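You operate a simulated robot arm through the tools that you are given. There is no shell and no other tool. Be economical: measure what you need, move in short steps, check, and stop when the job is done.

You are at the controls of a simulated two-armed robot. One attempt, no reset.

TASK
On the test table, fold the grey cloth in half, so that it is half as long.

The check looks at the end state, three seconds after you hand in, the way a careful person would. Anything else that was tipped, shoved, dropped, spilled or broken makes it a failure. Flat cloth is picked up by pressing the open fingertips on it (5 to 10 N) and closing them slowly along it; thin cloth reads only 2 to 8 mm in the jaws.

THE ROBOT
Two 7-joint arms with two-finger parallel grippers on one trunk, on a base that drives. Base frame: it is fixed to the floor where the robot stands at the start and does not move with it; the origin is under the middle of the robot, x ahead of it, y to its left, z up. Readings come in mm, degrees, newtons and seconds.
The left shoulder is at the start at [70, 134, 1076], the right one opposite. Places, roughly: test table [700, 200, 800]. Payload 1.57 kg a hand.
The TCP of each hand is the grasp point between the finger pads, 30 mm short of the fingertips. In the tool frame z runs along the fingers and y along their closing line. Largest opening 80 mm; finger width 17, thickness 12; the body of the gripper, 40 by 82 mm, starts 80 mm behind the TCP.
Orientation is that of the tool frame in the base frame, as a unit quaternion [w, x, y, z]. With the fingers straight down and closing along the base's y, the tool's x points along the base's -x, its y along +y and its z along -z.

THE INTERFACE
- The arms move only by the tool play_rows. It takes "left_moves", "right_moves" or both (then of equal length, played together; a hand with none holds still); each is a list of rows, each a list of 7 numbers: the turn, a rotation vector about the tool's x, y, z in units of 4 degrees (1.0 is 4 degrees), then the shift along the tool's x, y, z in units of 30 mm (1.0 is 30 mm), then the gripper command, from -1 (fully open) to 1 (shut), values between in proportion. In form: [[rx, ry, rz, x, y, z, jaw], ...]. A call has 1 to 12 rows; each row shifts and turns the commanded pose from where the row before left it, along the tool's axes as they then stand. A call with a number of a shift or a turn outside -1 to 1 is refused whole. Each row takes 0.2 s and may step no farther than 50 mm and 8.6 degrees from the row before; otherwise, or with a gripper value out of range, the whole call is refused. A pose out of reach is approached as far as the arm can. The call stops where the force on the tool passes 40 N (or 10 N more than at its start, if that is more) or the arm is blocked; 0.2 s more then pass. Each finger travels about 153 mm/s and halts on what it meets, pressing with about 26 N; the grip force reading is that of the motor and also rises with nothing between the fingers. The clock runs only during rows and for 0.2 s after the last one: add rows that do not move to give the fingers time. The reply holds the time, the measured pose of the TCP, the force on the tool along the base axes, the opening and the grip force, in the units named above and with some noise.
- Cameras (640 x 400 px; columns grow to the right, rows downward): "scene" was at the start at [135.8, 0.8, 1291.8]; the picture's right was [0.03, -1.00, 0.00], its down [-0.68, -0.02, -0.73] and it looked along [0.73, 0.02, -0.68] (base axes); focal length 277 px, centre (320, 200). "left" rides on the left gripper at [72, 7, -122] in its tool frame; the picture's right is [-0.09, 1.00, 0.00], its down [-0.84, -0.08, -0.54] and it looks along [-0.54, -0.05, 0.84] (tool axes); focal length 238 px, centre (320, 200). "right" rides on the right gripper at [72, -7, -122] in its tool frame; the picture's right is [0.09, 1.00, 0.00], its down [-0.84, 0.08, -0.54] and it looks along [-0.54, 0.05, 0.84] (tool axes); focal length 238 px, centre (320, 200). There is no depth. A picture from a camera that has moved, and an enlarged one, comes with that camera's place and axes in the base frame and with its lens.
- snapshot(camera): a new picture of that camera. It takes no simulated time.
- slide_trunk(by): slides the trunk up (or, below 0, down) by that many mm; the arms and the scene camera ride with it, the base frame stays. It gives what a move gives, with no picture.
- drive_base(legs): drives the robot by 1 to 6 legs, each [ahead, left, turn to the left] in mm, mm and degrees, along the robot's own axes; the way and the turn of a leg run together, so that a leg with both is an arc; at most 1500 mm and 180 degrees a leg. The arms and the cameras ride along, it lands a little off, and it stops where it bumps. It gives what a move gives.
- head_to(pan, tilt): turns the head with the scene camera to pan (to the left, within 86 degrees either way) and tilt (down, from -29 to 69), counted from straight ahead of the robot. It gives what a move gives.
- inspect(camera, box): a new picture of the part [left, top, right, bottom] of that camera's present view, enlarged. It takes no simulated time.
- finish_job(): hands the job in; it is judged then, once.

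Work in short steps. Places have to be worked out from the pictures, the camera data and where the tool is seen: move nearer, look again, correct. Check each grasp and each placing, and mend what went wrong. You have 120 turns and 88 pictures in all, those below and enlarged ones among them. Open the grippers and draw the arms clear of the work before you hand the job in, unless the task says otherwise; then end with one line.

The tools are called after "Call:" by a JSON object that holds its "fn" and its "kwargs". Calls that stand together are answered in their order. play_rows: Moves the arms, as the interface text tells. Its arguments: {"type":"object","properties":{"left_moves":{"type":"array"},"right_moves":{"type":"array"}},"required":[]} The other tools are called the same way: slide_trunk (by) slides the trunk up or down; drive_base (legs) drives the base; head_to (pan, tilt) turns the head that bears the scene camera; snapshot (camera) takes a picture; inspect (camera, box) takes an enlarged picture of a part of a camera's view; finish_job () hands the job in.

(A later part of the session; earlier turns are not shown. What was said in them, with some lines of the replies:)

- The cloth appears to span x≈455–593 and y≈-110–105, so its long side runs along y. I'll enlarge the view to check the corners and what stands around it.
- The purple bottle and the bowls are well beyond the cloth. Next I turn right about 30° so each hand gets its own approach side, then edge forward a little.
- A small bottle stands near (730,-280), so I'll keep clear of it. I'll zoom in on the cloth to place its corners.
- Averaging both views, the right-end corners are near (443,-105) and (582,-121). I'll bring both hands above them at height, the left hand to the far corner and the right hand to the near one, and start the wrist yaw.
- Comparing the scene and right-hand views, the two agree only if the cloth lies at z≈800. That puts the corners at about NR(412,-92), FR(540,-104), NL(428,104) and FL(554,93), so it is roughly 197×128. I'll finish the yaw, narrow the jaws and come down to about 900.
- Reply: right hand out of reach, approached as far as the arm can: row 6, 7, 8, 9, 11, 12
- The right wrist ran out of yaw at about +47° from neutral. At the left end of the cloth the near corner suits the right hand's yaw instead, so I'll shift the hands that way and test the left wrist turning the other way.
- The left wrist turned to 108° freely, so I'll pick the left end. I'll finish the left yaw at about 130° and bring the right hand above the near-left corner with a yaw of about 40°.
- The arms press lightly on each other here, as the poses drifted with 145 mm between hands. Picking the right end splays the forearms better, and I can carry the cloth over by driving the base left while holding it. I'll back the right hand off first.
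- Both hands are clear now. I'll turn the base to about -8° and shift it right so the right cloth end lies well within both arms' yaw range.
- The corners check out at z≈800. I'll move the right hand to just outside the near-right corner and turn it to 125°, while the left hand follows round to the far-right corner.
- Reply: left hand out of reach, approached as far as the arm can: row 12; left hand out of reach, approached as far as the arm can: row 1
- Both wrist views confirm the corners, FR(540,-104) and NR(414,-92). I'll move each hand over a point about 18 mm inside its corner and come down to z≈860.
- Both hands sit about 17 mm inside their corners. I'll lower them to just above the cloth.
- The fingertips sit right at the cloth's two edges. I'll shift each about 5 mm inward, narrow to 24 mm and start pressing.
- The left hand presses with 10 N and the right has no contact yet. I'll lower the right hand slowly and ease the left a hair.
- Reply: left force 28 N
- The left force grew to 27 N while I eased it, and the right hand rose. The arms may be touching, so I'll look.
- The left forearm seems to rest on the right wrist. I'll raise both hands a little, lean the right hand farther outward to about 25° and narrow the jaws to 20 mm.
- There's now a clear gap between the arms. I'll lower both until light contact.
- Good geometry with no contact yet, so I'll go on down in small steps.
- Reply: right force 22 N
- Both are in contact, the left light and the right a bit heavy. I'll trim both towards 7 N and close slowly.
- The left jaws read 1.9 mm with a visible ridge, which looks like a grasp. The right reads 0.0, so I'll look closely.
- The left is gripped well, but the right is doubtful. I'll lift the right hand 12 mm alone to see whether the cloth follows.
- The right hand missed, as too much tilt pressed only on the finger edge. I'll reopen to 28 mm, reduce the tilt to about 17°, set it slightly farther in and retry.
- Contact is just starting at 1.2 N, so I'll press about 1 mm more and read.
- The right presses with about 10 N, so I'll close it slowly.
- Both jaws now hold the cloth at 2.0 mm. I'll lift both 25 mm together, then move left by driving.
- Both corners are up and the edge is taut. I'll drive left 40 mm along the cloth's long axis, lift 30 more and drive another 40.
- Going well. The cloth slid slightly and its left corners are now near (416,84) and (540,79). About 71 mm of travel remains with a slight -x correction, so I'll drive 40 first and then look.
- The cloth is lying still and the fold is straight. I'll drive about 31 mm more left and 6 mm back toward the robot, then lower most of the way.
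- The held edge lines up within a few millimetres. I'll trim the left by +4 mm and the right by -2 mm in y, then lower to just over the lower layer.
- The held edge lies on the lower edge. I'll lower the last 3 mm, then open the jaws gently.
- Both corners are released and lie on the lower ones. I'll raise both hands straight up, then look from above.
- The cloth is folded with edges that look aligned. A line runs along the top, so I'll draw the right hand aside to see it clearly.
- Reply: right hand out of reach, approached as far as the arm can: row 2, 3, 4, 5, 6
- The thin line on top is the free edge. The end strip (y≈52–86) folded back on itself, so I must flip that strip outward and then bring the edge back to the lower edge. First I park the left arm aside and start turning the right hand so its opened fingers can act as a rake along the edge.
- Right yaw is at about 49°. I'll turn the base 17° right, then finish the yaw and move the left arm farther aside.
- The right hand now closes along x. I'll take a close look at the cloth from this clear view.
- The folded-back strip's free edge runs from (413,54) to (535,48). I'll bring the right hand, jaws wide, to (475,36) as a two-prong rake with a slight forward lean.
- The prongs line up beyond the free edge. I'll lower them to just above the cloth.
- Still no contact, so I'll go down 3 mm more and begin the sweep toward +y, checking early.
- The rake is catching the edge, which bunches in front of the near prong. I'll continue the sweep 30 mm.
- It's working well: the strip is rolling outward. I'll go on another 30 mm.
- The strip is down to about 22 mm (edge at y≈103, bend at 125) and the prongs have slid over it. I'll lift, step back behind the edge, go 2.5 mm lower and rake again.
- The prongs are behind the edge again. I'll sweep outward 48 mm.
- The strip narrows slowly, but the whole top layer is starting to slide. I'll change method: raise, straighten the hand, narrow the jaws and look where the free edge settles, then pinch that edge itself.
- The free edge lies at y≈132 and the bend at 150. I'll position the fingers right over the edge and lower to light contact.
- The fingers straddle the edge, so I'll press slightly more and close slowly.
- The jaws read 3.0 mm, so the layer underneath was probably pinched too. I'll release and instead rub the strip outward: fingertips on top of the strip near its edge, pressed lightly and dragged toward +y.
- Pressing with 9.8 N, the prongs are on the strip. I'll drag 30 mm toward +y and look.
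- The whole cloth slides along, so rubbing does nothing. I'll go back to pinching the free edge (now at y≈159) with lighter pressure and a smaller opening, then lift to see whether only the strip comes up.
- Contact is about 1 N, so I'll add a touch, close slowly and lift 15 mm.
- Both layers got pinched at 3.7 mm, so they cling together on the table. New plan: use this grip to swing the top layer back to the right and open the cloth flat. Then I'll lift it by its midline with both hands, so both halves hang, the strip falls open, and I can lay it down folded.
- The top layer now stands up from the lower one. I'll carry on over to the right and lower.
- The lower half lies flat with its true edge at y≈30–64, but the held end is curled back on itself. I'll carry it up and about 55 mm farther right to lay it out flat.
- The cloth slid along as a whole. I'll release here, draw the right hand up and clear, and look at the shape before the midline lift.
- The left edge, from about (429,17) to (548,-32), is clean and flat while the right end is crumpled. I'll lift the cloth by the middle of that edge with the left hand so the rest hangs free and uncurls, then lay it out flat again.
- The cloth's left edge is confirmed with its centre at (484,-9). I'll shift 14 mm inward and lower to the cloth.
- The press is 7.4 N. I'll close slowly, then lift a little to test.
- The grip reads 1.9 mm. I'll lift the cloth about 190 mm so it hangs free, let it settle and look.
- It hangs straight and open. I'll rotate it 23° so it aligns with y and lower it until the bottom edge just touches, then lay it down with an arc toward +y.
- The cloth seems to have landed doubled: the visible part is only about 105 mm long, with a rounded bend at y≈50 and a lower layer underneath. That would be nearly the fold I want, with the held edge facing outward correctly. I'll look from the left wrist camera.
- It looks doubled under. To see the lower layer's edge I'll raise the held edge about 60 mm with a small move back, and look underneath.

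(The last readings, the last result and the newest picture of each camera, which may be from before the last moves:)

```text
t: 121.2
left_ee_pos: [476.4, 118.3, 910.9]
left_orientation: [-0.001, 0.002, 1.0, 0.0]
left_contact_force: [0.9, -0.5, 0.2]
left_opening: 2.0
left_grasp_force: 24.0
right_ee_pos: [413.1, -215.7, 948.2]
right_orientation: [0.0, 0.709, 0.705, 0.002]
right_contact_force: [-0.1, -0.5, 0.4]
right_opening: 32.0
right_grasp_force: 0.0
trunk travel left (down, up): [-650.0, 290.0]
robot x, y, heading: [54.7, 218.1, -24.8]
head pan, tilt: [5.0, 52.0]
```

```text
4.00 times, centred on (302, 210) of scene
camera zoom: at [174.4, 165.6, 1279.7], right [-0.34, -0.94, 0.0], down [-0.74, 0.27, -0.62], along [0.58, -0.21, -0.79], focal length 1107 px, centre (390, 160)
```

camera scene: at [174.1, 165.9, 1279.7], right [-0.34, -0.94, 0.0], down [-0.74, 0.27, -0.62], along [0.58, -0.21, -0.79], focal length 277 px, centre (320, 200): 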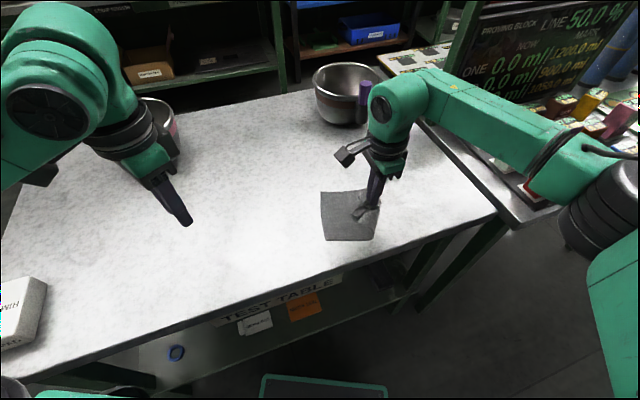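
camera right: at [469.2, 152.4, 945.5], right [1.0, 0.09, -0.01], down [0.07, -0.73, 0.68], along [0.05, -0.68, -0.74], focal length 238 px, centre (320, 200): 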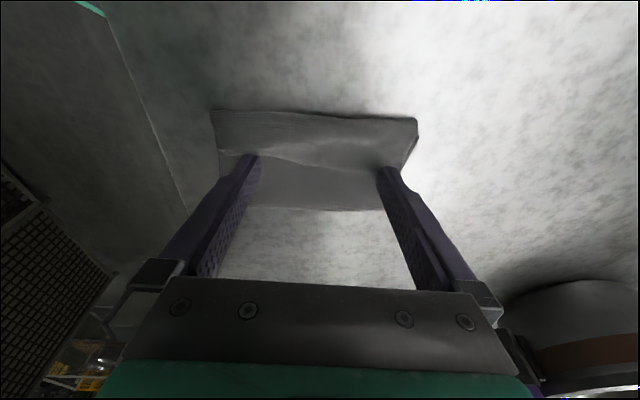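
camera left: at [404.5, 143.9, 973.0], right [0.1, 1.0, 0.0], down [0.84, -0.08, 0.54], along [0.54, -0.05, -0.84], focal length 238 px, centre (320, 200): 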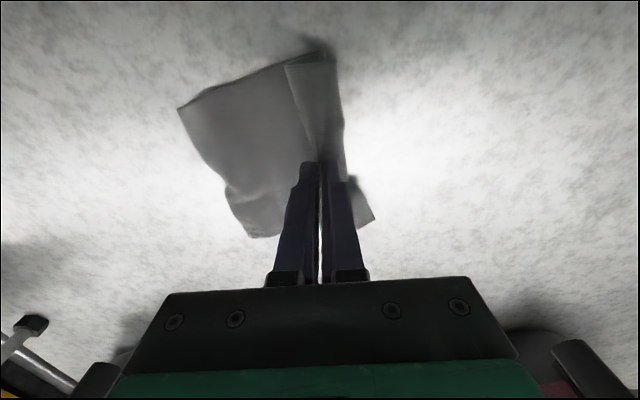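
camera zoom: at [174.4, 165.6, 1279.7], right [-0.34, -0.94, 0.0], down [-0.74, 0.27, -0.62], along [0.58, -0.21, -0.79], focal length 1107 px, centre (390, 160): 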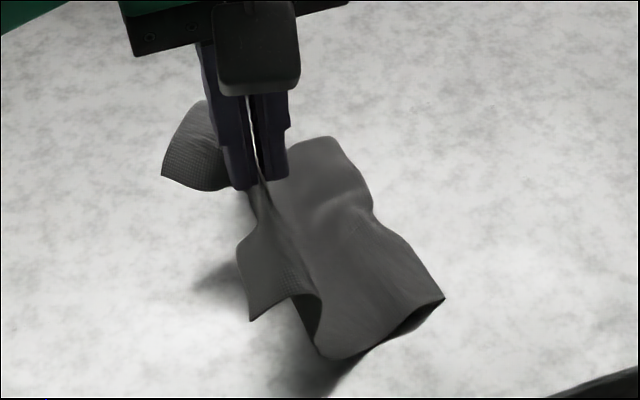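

About 35 mm at the bottom is tucked under, so not a half fold yet, but this shows a cleaner way. I'll hang it again, let the bottom edge trail toward +y while moving toward -y so half is laid, then bring the held edge back over toward +y. The grip's flap then points outward, as it should.

Call:
{"fn": "play_rows", "kwargs": {"left_moves": [[0, 0, 0, 0, 0, -0.95, 1], [0, 0, 0, 0, 0, -0.95, 1], [0, 0, 0, 0, 0, -0.95, 1], [0, 0, 0, 0, 0.3, -0.95, 1], [0, 0, 0, 0, 0.3, -0.9, 1], [0, 0, 0, 0, 0.3, -0.3, 1], [0, 0, 0, 0, 0, 0, 1], [0, 0, 0, 0, 0, 0, 1], [0, 0, 0, 0, 0, 0, 1], [0, 0, 0, 0, 0, 0, 1], [0, 0, 0, 0, 0, 0, 1], [0, 0, 0, 0, 0, 0, 1]]}}

Call:
{"fn": "inspect", "kwargs": {"camera": "scene", "box": [160, 40, 400, 240]}}

```text
t: 123.8
left_ee_pos: [476.4, 146.1, 1058.8]
left_orientation: [0.0, 0.001, 1.0, 0.0]
left_contact_force: [0.1, 0.2, -0.3]
left_opening: 2.0
left_grasp_force: 23.9
right_ee_pos: [411.9, -216.3, 948.5]
right_orientation: [0.001, 0.709, 0.705, 0.002]
right_contact_force: [-0.7, 0.2, 0.0]
right_opening: 32.1
right_grasp_force: 0.1
trunk travel left (down, up): [-650.0, 290.0]
robot x, y, heading: [53.6, 210.3, -25.1]
head pan, tilt: [5.0, 52.0]
```

```text
2.00 times, centred on (280, 140) of scene
camera zoom: at [174.4, 165.7, 1279.7], right [-0.34, -0.94, 0.0], down [-0.74, 0.27, -0.62], along [0.58, -0.21, -0.79], focal length 554 px, centre (400, 320)
```

zoom: 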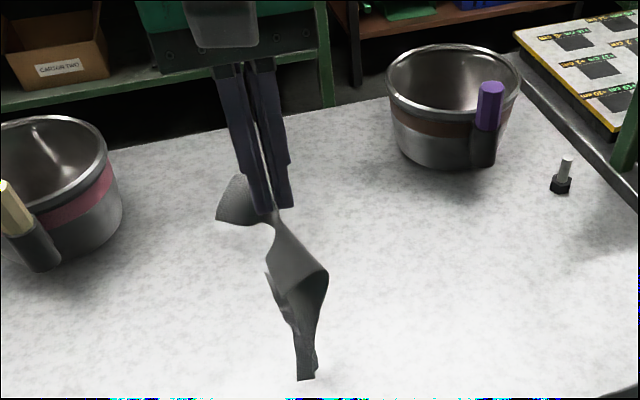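

It hangs open. Now I'll move toward -y while lowering so the bottom trails toward +y and the lower half is laid.

Call:
{"fn": "play_rows", "kwargs": {"left_moves": [[0, 0, 0, 0, -0.333, 0.3, 1], [0, 0, 0, 0, -0.333, 0.3, 1], [0, 0, 0, 0, -0.333, 0.3, 1], [0, 0, 0, 0, -0.333, 0.3, 1], [0, 0, 0, 0, -0.333, 0.3, 1], [0, 0, 0, 0, -0.333, 0.3, 1], [0, 0, 0, 0, -0.333, 0.3, 1], [0, 0, 0, 0, -0.333, 0.3, 1], [0, 0, 0, 0, -0.333, 0.3, 1], [0, 0, 0, 0, -0.333, 0.3, 1], [0, 0, 0, 0, -0.333, 0.3, 1], [0, 0, 0, 0, -0.333, 0.3, 1]]}}

Call:
{"fn": "play_rows", "kwargs": {"left_moves": [[0, 0, 0, 0, -0.333, 0.233, 1], [0, 0, 0, 0, -0.333, 0.233, 1], [0, 0, 0, 0, -0.333, 0.233, 1], [0, 0, 0, 0, -0.333, 0.233, 1], [0, 0, 0, 0, -0.333, 0.233, 1], [0, 0, 0, 0, 0, 0, 1]]}}

Call:
{"fn": "inspect", "kwargs": {"camera": "scene", "box": [240, 150, 390, 270]}}

```text
t: 126.4
left_ee_pos: [476.5, 25.0, 952.7]
left_orientation: [-0.001, 0.001, 1.0, -0.001]
left_contact_force: [0.4, 0.5, 0.3]
left_opening: 1.8
left_grasp_force: 23.4
right_ee_pos: [412.7, -216.7, 948.2]
right_orientation: [0.001, 0.709, 0.705, 0.002]
right_contact_force: [0.4, -0.2, -0.3]
right_opening: 32.1
right_grasp_force: 0.0
trunk travel left (down, up): [-650.0, 290.0]
robot x, y, heading: [56.1, 215.4, -25.1]
head pan, tilt: [5.0, 52.0]
```

```text
t: 127.8
left_ee_pos: [476.6, -22.4, 917.2]
left_orientation: [-0.001, 0.001, 1.0, -0.001]
left_contact_force: [0.9, -0.2, -0.4]
left_opening: 1.9
left_grasp_force: 23.6
right_ee_pos: [410.8, -217.5, 948.9]
right_orientation: [0.002, 0.709, 0.705, 0.002]
right_contact_force: [-0.3, -0.2, -0.2]
right_opening: 32.0
right_grasp_force: 0.1
trunk travel left (down, up): [-650.0, 290.0]
robot x, y, heading: [52.0, 217.2, -25.1]
head pan, tilt: [5.0, 52.0]
```

```text
3.33 times, centred on (315, 210) of scene
camera zoom: at [174.5, 165.9, 1279.7], right [-0.34, -0.94, 0.0], down [-0.74, 0.27, -0.62], along [0.58, -0.21, -0.79], focal length 922 px, centre (337, 167)
```

zoom: 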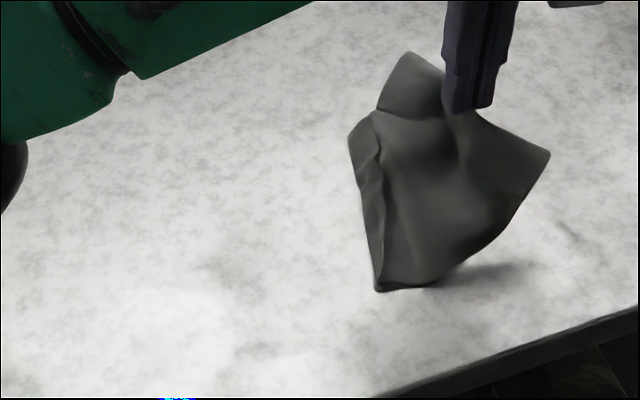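

The bottom slid along and there is slack. With few pictures left, I'll flatten it by dragging: lower the held edge while moving toward -y, retract the right arm, and drive the base toward -y so the cloth trails out flat behind.

Call:
{"fn": "play_rows", "kwargs": {"left_moves": [[0, 0, 0, 0, -0.32, 0.375, 1], [0, 0, 0, 0, -0.32, 0.375, 1], [0, 0, 0, 0, -0.32, 0.375, 1], [0, 0, 0, 0, -0.32, 0.375, 1], [0, 0, 0, 0, 0, 0, 1]], "right_moves": [[0, 0, 0, 0, -0.95, -0.4, 0.2], [0, 0, 0, 0, -0.95, -0.4, 0.2], [0, 0, 0, 0, -0.95, -0.4, 0.2], [0, 0, 0, 0, -0.95, -0.4, 0.2], [0, 0, 0, 0, 0, 0, 0.2]]}}

Call:
{"fn": "drive_base", "kwargs": {"legs": [[42, -91, 0]]}}

```text
t: 129.0
left_ee_pos: [475.9, -61.2, 870.6]
left_orientation: [-0.001, 0.002, 1.0, -0.001]
left_contact_force: [-1.0, 1.0, -0.1]
left_opening: 2.0
left_grasp_force: 23.7
right_ee_pos: [301.0, -214.8, 993.4]
right_orientation: [0.001, 0.709, 0.705, 0.002]
right_contact_force: [0.7, 0.4, -0.5]
right_opening: 31.9
right_grasp_force: 0.0
trunk travel left (down, up): [-650.0, 290.0]
robot x, y, heading: [54.5, 214.9, -25.2]
head pan, tilt: [5.0, 52.0]
```

```text
t: 130.1
left_ee_pos: [474.5, -163.2, 872.3]
left_orientation: [-0.001, 0.002, 1.0, 0.001]
left_contact_force: [-0.5, -0.5, 0.7]
left_opening: 2.1
left_grasp_force: 23.4
right_ee_pos: [298.8, -316.4, 993.3]
right_orientation: [0.002, 0.71, 0.704, 0.002]
right_contact_force: [-0.3, -1.0, 0.0]
right_opening: 31.7
right_grasp_force: 0.0
trunk travel left (down, up): [-650.0, 290.0]
robot x, y, heading: [59.3, 114.4, -25.3]
head pan, tilt: [5.0, 52.0]
```

Call:
{"fn": "play_rows", "kwargs": {"left_moves": [[0, 0, 0, 0, -0.15, 0.35, 1], [0, 0, 0, 0, -0.15, 0.35, 1], [0, 0, 0, 0, -0.1, 0.2, 1], [0, 0, 0, 0, 0, 0, 1]]}}

Call:
{"fn": "inspect", "kwargs": {"camera": "scene", "box": [250, 150, 420, 286]}}

```text
t: 131.1
left_ee_pos: [474.7, -174.2, 844.5]
left_orientation: [-0.001, 0.002, 1.0, 0.001]
left_contact_force: [0.9, -0.4, -0.2]
left_opening: 1.9
left_grasp_force: 24.0
right_ee_pos: [298.2, -316.5, 994.3]
right_orientation: [0.002, 0.709, 0.705, 0.002]
right_contact_force: [0.3, 0.3, -0.1]
right_opening: 31.8
right_grasp_force: 0.0
trunk travel left (down, up): [-650.0, 290.0]
robot x, y, heading: [57.4, 113.4, -25.0]
head pan, tilt: [5.0, 52.0]
```

```text
2.94 times, centred on (335, 218) of scene
camera zoom: at [173.7, 65.5, 1279.7], right [-0.35, -0.94, 0.0], down [-0.74, 0.27, -0.62], along [0.58, -0.21, -0.79], focal length 814 px, centre (276, 147)
```

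zoom: 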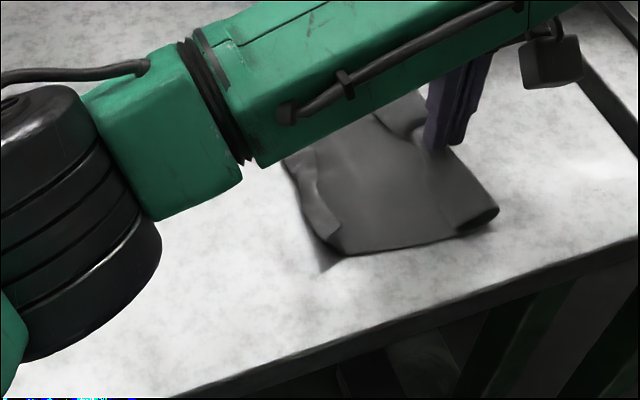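

The cloth is nearly flat now, with a narrow strip (about 20 mm) at the +y end that will not open, its bend at y≈-64. The held edge is at y≈-174 and its flap will face outward. I'll fold now: up and over toward +y, placing the pinch at y≈-84 so the edge meets the other end.

Call:
{"fn": "play_rows", "kwargs": {"left_moves": [[0, 0, 0, 0, 0.33, -1, 1], [0, 0, 0, 0, 0.43, -0.73, 1], [0, 0, 0, 0, 0.3, 0, 1], [0, 0, 0, 0, 0.3, 0.07, 1], [0, 0, 0, 0, 0.3, 0.1, 1], [0, 0, 0, 0, 0.3, 0.17, 1], [0, 0, 0, 0, 0.5, 0.57, 1], [0, 0, 0, 0, 0.4, 0.57, 1], [0, 0, 0, 0, 0.13, 0.4, 1], [0, 0, 0, 0, 0, 0, 1]]}}

Call:
{"fn": "inspect", "kwargs": {"camera": "scene", "box": [260, 150, 410, 270]}}

```text
t: 133.3
left_ee_pos: [475.6, -85.5, 841.0]
left_orientation: [-0.001, 0.002, 1.0, 0.0]
left_contact_force: [-0.6, 0.3, 0.5]
left_opening: 2.0
left_grasp_force: 24.1
right_ee_pos: [299.6, -316.3, 993.6]
right_orientation: [0.001, 0.71, 0.704, 0.004]
right_contact_force: [-0.7, 0.2, 0.6]
right_opening: 32.1
right_grasp_force: 0.1
trunk travel left (down, up): [-650.0, 290.0]
robot x, y, heading: [51.2, 117.8, -25.2]
head pan, tilt: [5.0, 52.0]
```

```text
3.33 times, centred on (335, 210) of scene
camera zoom: at [173.7, 65.4, 1279.7], right [-0.35, -0.94, 0.0], down [-0.74, 0.27, -0.62], along [0.58, -0.21, -0.79], focal length 922 px, centre (270, 167)
```

zoom: 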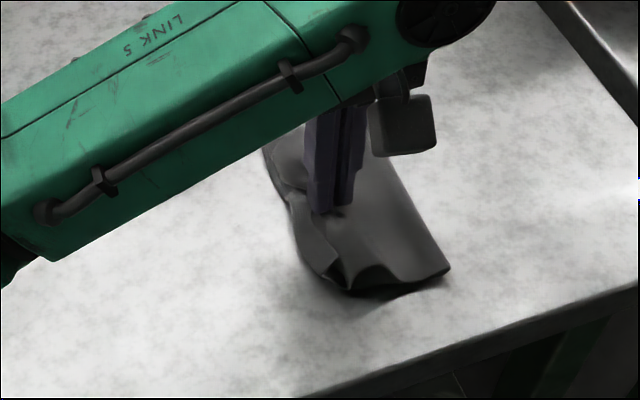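

The fold has formed, with the crease at y≈-136 and the ends together at y≈-66. I'll lower the last bit, release gently and rise.

Call:
{"fn": "play_rows", "kwargs": {"left_moves": [[0, 0, 0, 0, 0.05, 0.15, 1], [0, 0, 0, 0, 0, 0, 0.9], [0, 0, 0, 0, 0, 0, 0.75], [0, 0, 0, 0, 0, 0, 0.6], [0, 0, 0, 0, 0, 0, 0.45], [0, 0, 0, 0, 0, 0, 0.4], [0, 0, 0, 0, 0, -0.4, 0.4], [0, 0, 0, 0, 0, -0.8, 0.4], [0, 0, 0, 0, 0, -0.8, 0.4], [0, 0, 0, 0, 0, 0, 1], [0, 0, 0, 0, 0, 0, 1]]}}

Call:
{"fn": "snapshot", "kwargs": {"camera": "left"}}

```text
t: 135.7
left_ee_pos: [475.5, -81.9, 896.3]
left_orientation: [0.0, 0.002, 1.0, 0.0]
left_contact_force: [-0.1, 0.4, 0.7]
left_opening: 0.0
left_grasp_force: 21.5
right_ee_pos: [298.3, -316.3, 994.2]
right_orientation: [0.001, 0.71, 0.704, 0.002]
right_contact_force: [-0.3, -0.6, -0.6]
right_opening: 32.1
right_grasp_force: 0.1
trunk travel left (down, up): [-650.0, 290.0]
robot x, y, heading: [56.8, 108.6, -25.2]
head pan, tilt: [5.0, 52.0]
```

```text
1 pictures are left
camera left: at [403.9, -75.2, 1018.4], right [0.1, 1.0, 0.0], down [0.84, -0.08, 0.54], along [0.54, -0.05, -0.84], focal length 238 px, centre (320, 200)
```

left: 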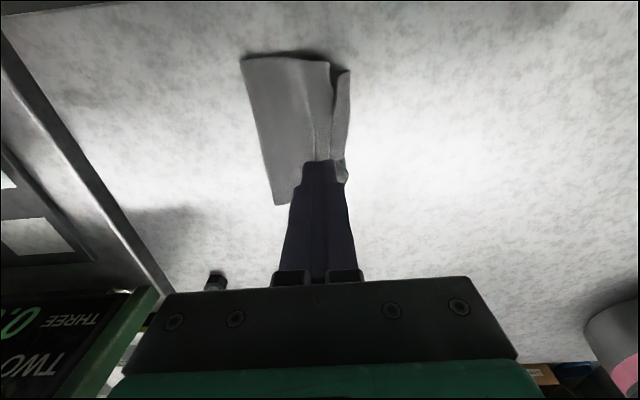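

The ends lie together with the crease at y≈-134 and the outer ends at -55 to -68, full width kept, so it's folded in half. The crease is puffy, so I'll pat it flat gently with the closed fingertips at three spots.

Call:
{"fn": "play_rows", "kwargs": {"left_moves": [[0, 0, 0, 0, -0.6, 0, 1], [0, 0, 0, 0, -0.6, 0, 1], [0, 0, 0, 0, 0, 0.9, 1], [0, 0, 0, 0, 0, 0.8, 1], [0, 0, 0, 0, 0, 0.3, 1], [0, 0, 0, 0, 0, 0, 1], [0, 0, 0, 0, 0, -0.7, 1], [0, 0, 0, 0.6, 0, 0, 1], [0, 0, 0, 0.6, 0, 0, 1], [0, 0, 0, 0, 0, 0.7, 1], [0, 0, 0, 0, 0, 0, 1], [0, 0, 0, 0, 0, -0.8, 1]]}}

Call:
{"fn": "play_rows", "kwargs": {"left_moves": [[0, 0, 0, -0.8, 0, 0, 1], [0, 0, 0, -0.8, 0, 0, 1], [0, 0, 0, -0.8, 0, 0, 1], [0, 0, 0, 0, 0, 0.8, 1], [0, 0, 0, 0, 0, 0, 1], [0, 0, 0, 0, 0, -0.8, 1], [0, 0, 0, 0, 0, -0.9, 1], [0, 0, 0, 0, 0, -0.9, 1], [0, 0, 0, 0, 0.9, -0.9, 1], [0, 0, 0, 0, 0.9, 0, 1], [0, 0, 0, 0, 0.9, 0, 1], [0, 0, 0, 0, 0.9, 0, 1]]}}

```text
t: 138.3
left_ee_pos: [438.2, -119.4, 860.0]
left_orientation: [-0.001, 0.002, 1.0, 0.001]
left_contact_force: [0.4, -0.1, -1.1]
left_opening: 0.2
left_grasp_force: 21.2
right_ee_pos: [298.7, -315.2, 993.6]
right_orientation: [0.001, 0.709, 0.705, 0.004]
right_contact_force: [-0.5, -0.3, 0.8]
right_opening: 32.0
right_grasp_force: 0.1
trunk travel left (down, up): [-650.0, 290.0]
robot x, y, heading: [56.0, 110.2, -25.1]
head pan, tilt: [5.0, 52.0]
```

```text
t: 140.9
left_ee_pos: [509.8, -9.3, 941.0]
left_orientation: [-0.001, 0.003, 1.0, -0.001]
left_contact_force: [0.8, 0.8, -0.2]
left_opening: 0.1
left_grasp_force: 21.8
right_ee_pos: [299.5, -315.1, 993.3]
right_orientation: [0.001, 0.71, 0.705, 0.001]
right_contact_force: [0.0, 0.2, -0.5]
right_opening: 31.9
right_grasp_force: 0.0
trunk travel left (down, up): [-650.0, 290.0]
robot x, y, heading: [53.5, 115.4, -25.0]
head pan, tilt: [5.0, 52.0]
```

Patting is done. I'll open both grippers, draw the left arm farther clear, and use the last picture to check.

Call:
{"fn": "play_rows", "kwargs": {"left_moves": [[0, 0, 0, 0, 0.9, 0, -1], [0, 0, 0, 0, 0.9, 0, -1], [0, 0, 0, 0, 0.9, 0, -1], [0, 0, 0, 0, 0.9, 0, -1], [0, 0, 0, 0, 0.9, 0, -1], [0, 0, 0, 0, 0.9, 0, -1], [0, 0, 0, 0, 0, 0, -1]], "right_moves": [[0, 0, 0, 0, 0, 0, -1], [0, 0, 0, 0, 0, 0, -1], [0, 0, 0, 0, 0, 0, -1], [0, 0, 0, 0, 0, 0, -1], [0, 0, 0, 0, 0, 0, -1], [0, 0, 0, 0, 0, 0, -1], [0, 0, 0, 0, 0, 0, -1]]}}

Call:
{"fn": "inspect", "kwargs": {"camera": "scene", "box": [260, 150, 410, 270]}}

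```text
t: 142.5
left_ee_pos: [511.6, 149.8, 940.4]
left_orientation: [-0.001, 0.003, 1.0, 0.0]
left_contact_force: [0.3, 0.1, -0.4]
left_opening: 80.3
left_grasp_force: 0.1
right_ee_pos: [299.1, -316.2, 992.8]
right_orientation: [0.002, 0.709, 0.705, 0.002]
right_contact_force: [-0.3, 0.1, 1.3]
right_opening: 80.1
right_grasp_force: 0.1
trunk travel left (down, up): [-650.0, 290.0]
robot x, y, heading: [56.6, 114.9, -25.3]
head pan, tilt: [5.0, 52.0]
```

```text
3.33 times, centred on (335, 210) of scene
camera zoom: at [173.9, 64.7, 1279.6], right [-0.35, -0.94, 0.0], down [-0.74, 0.27, -0.62], along [0.58, -0.21, -0.79], focal length 922 px, centre (270, 167)
```

zoom: 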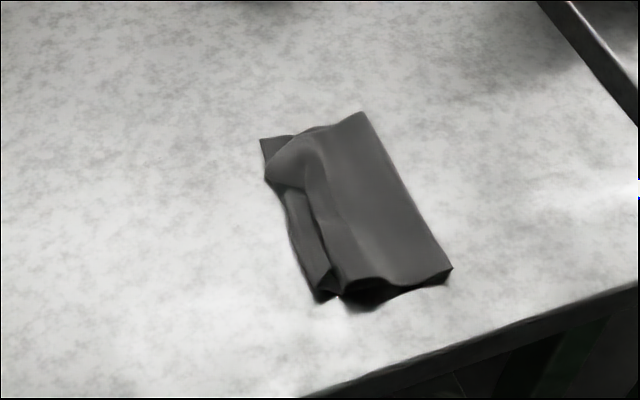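

The last view shows the cloth doubled over along its length, with the two ends lying close together. Nothing else on the table was touched, and both grippers are open and clear, so I'm handing in.

Call:
{"fn": "finish_job", "kwargs": {}}

```text
The job is handed in.
```

The grey cloth is folded over to about half its length, but not neatly: a strip of about 20 mm is tucked inside at one end, and the top edge stops about 15 mm short of the lower end.
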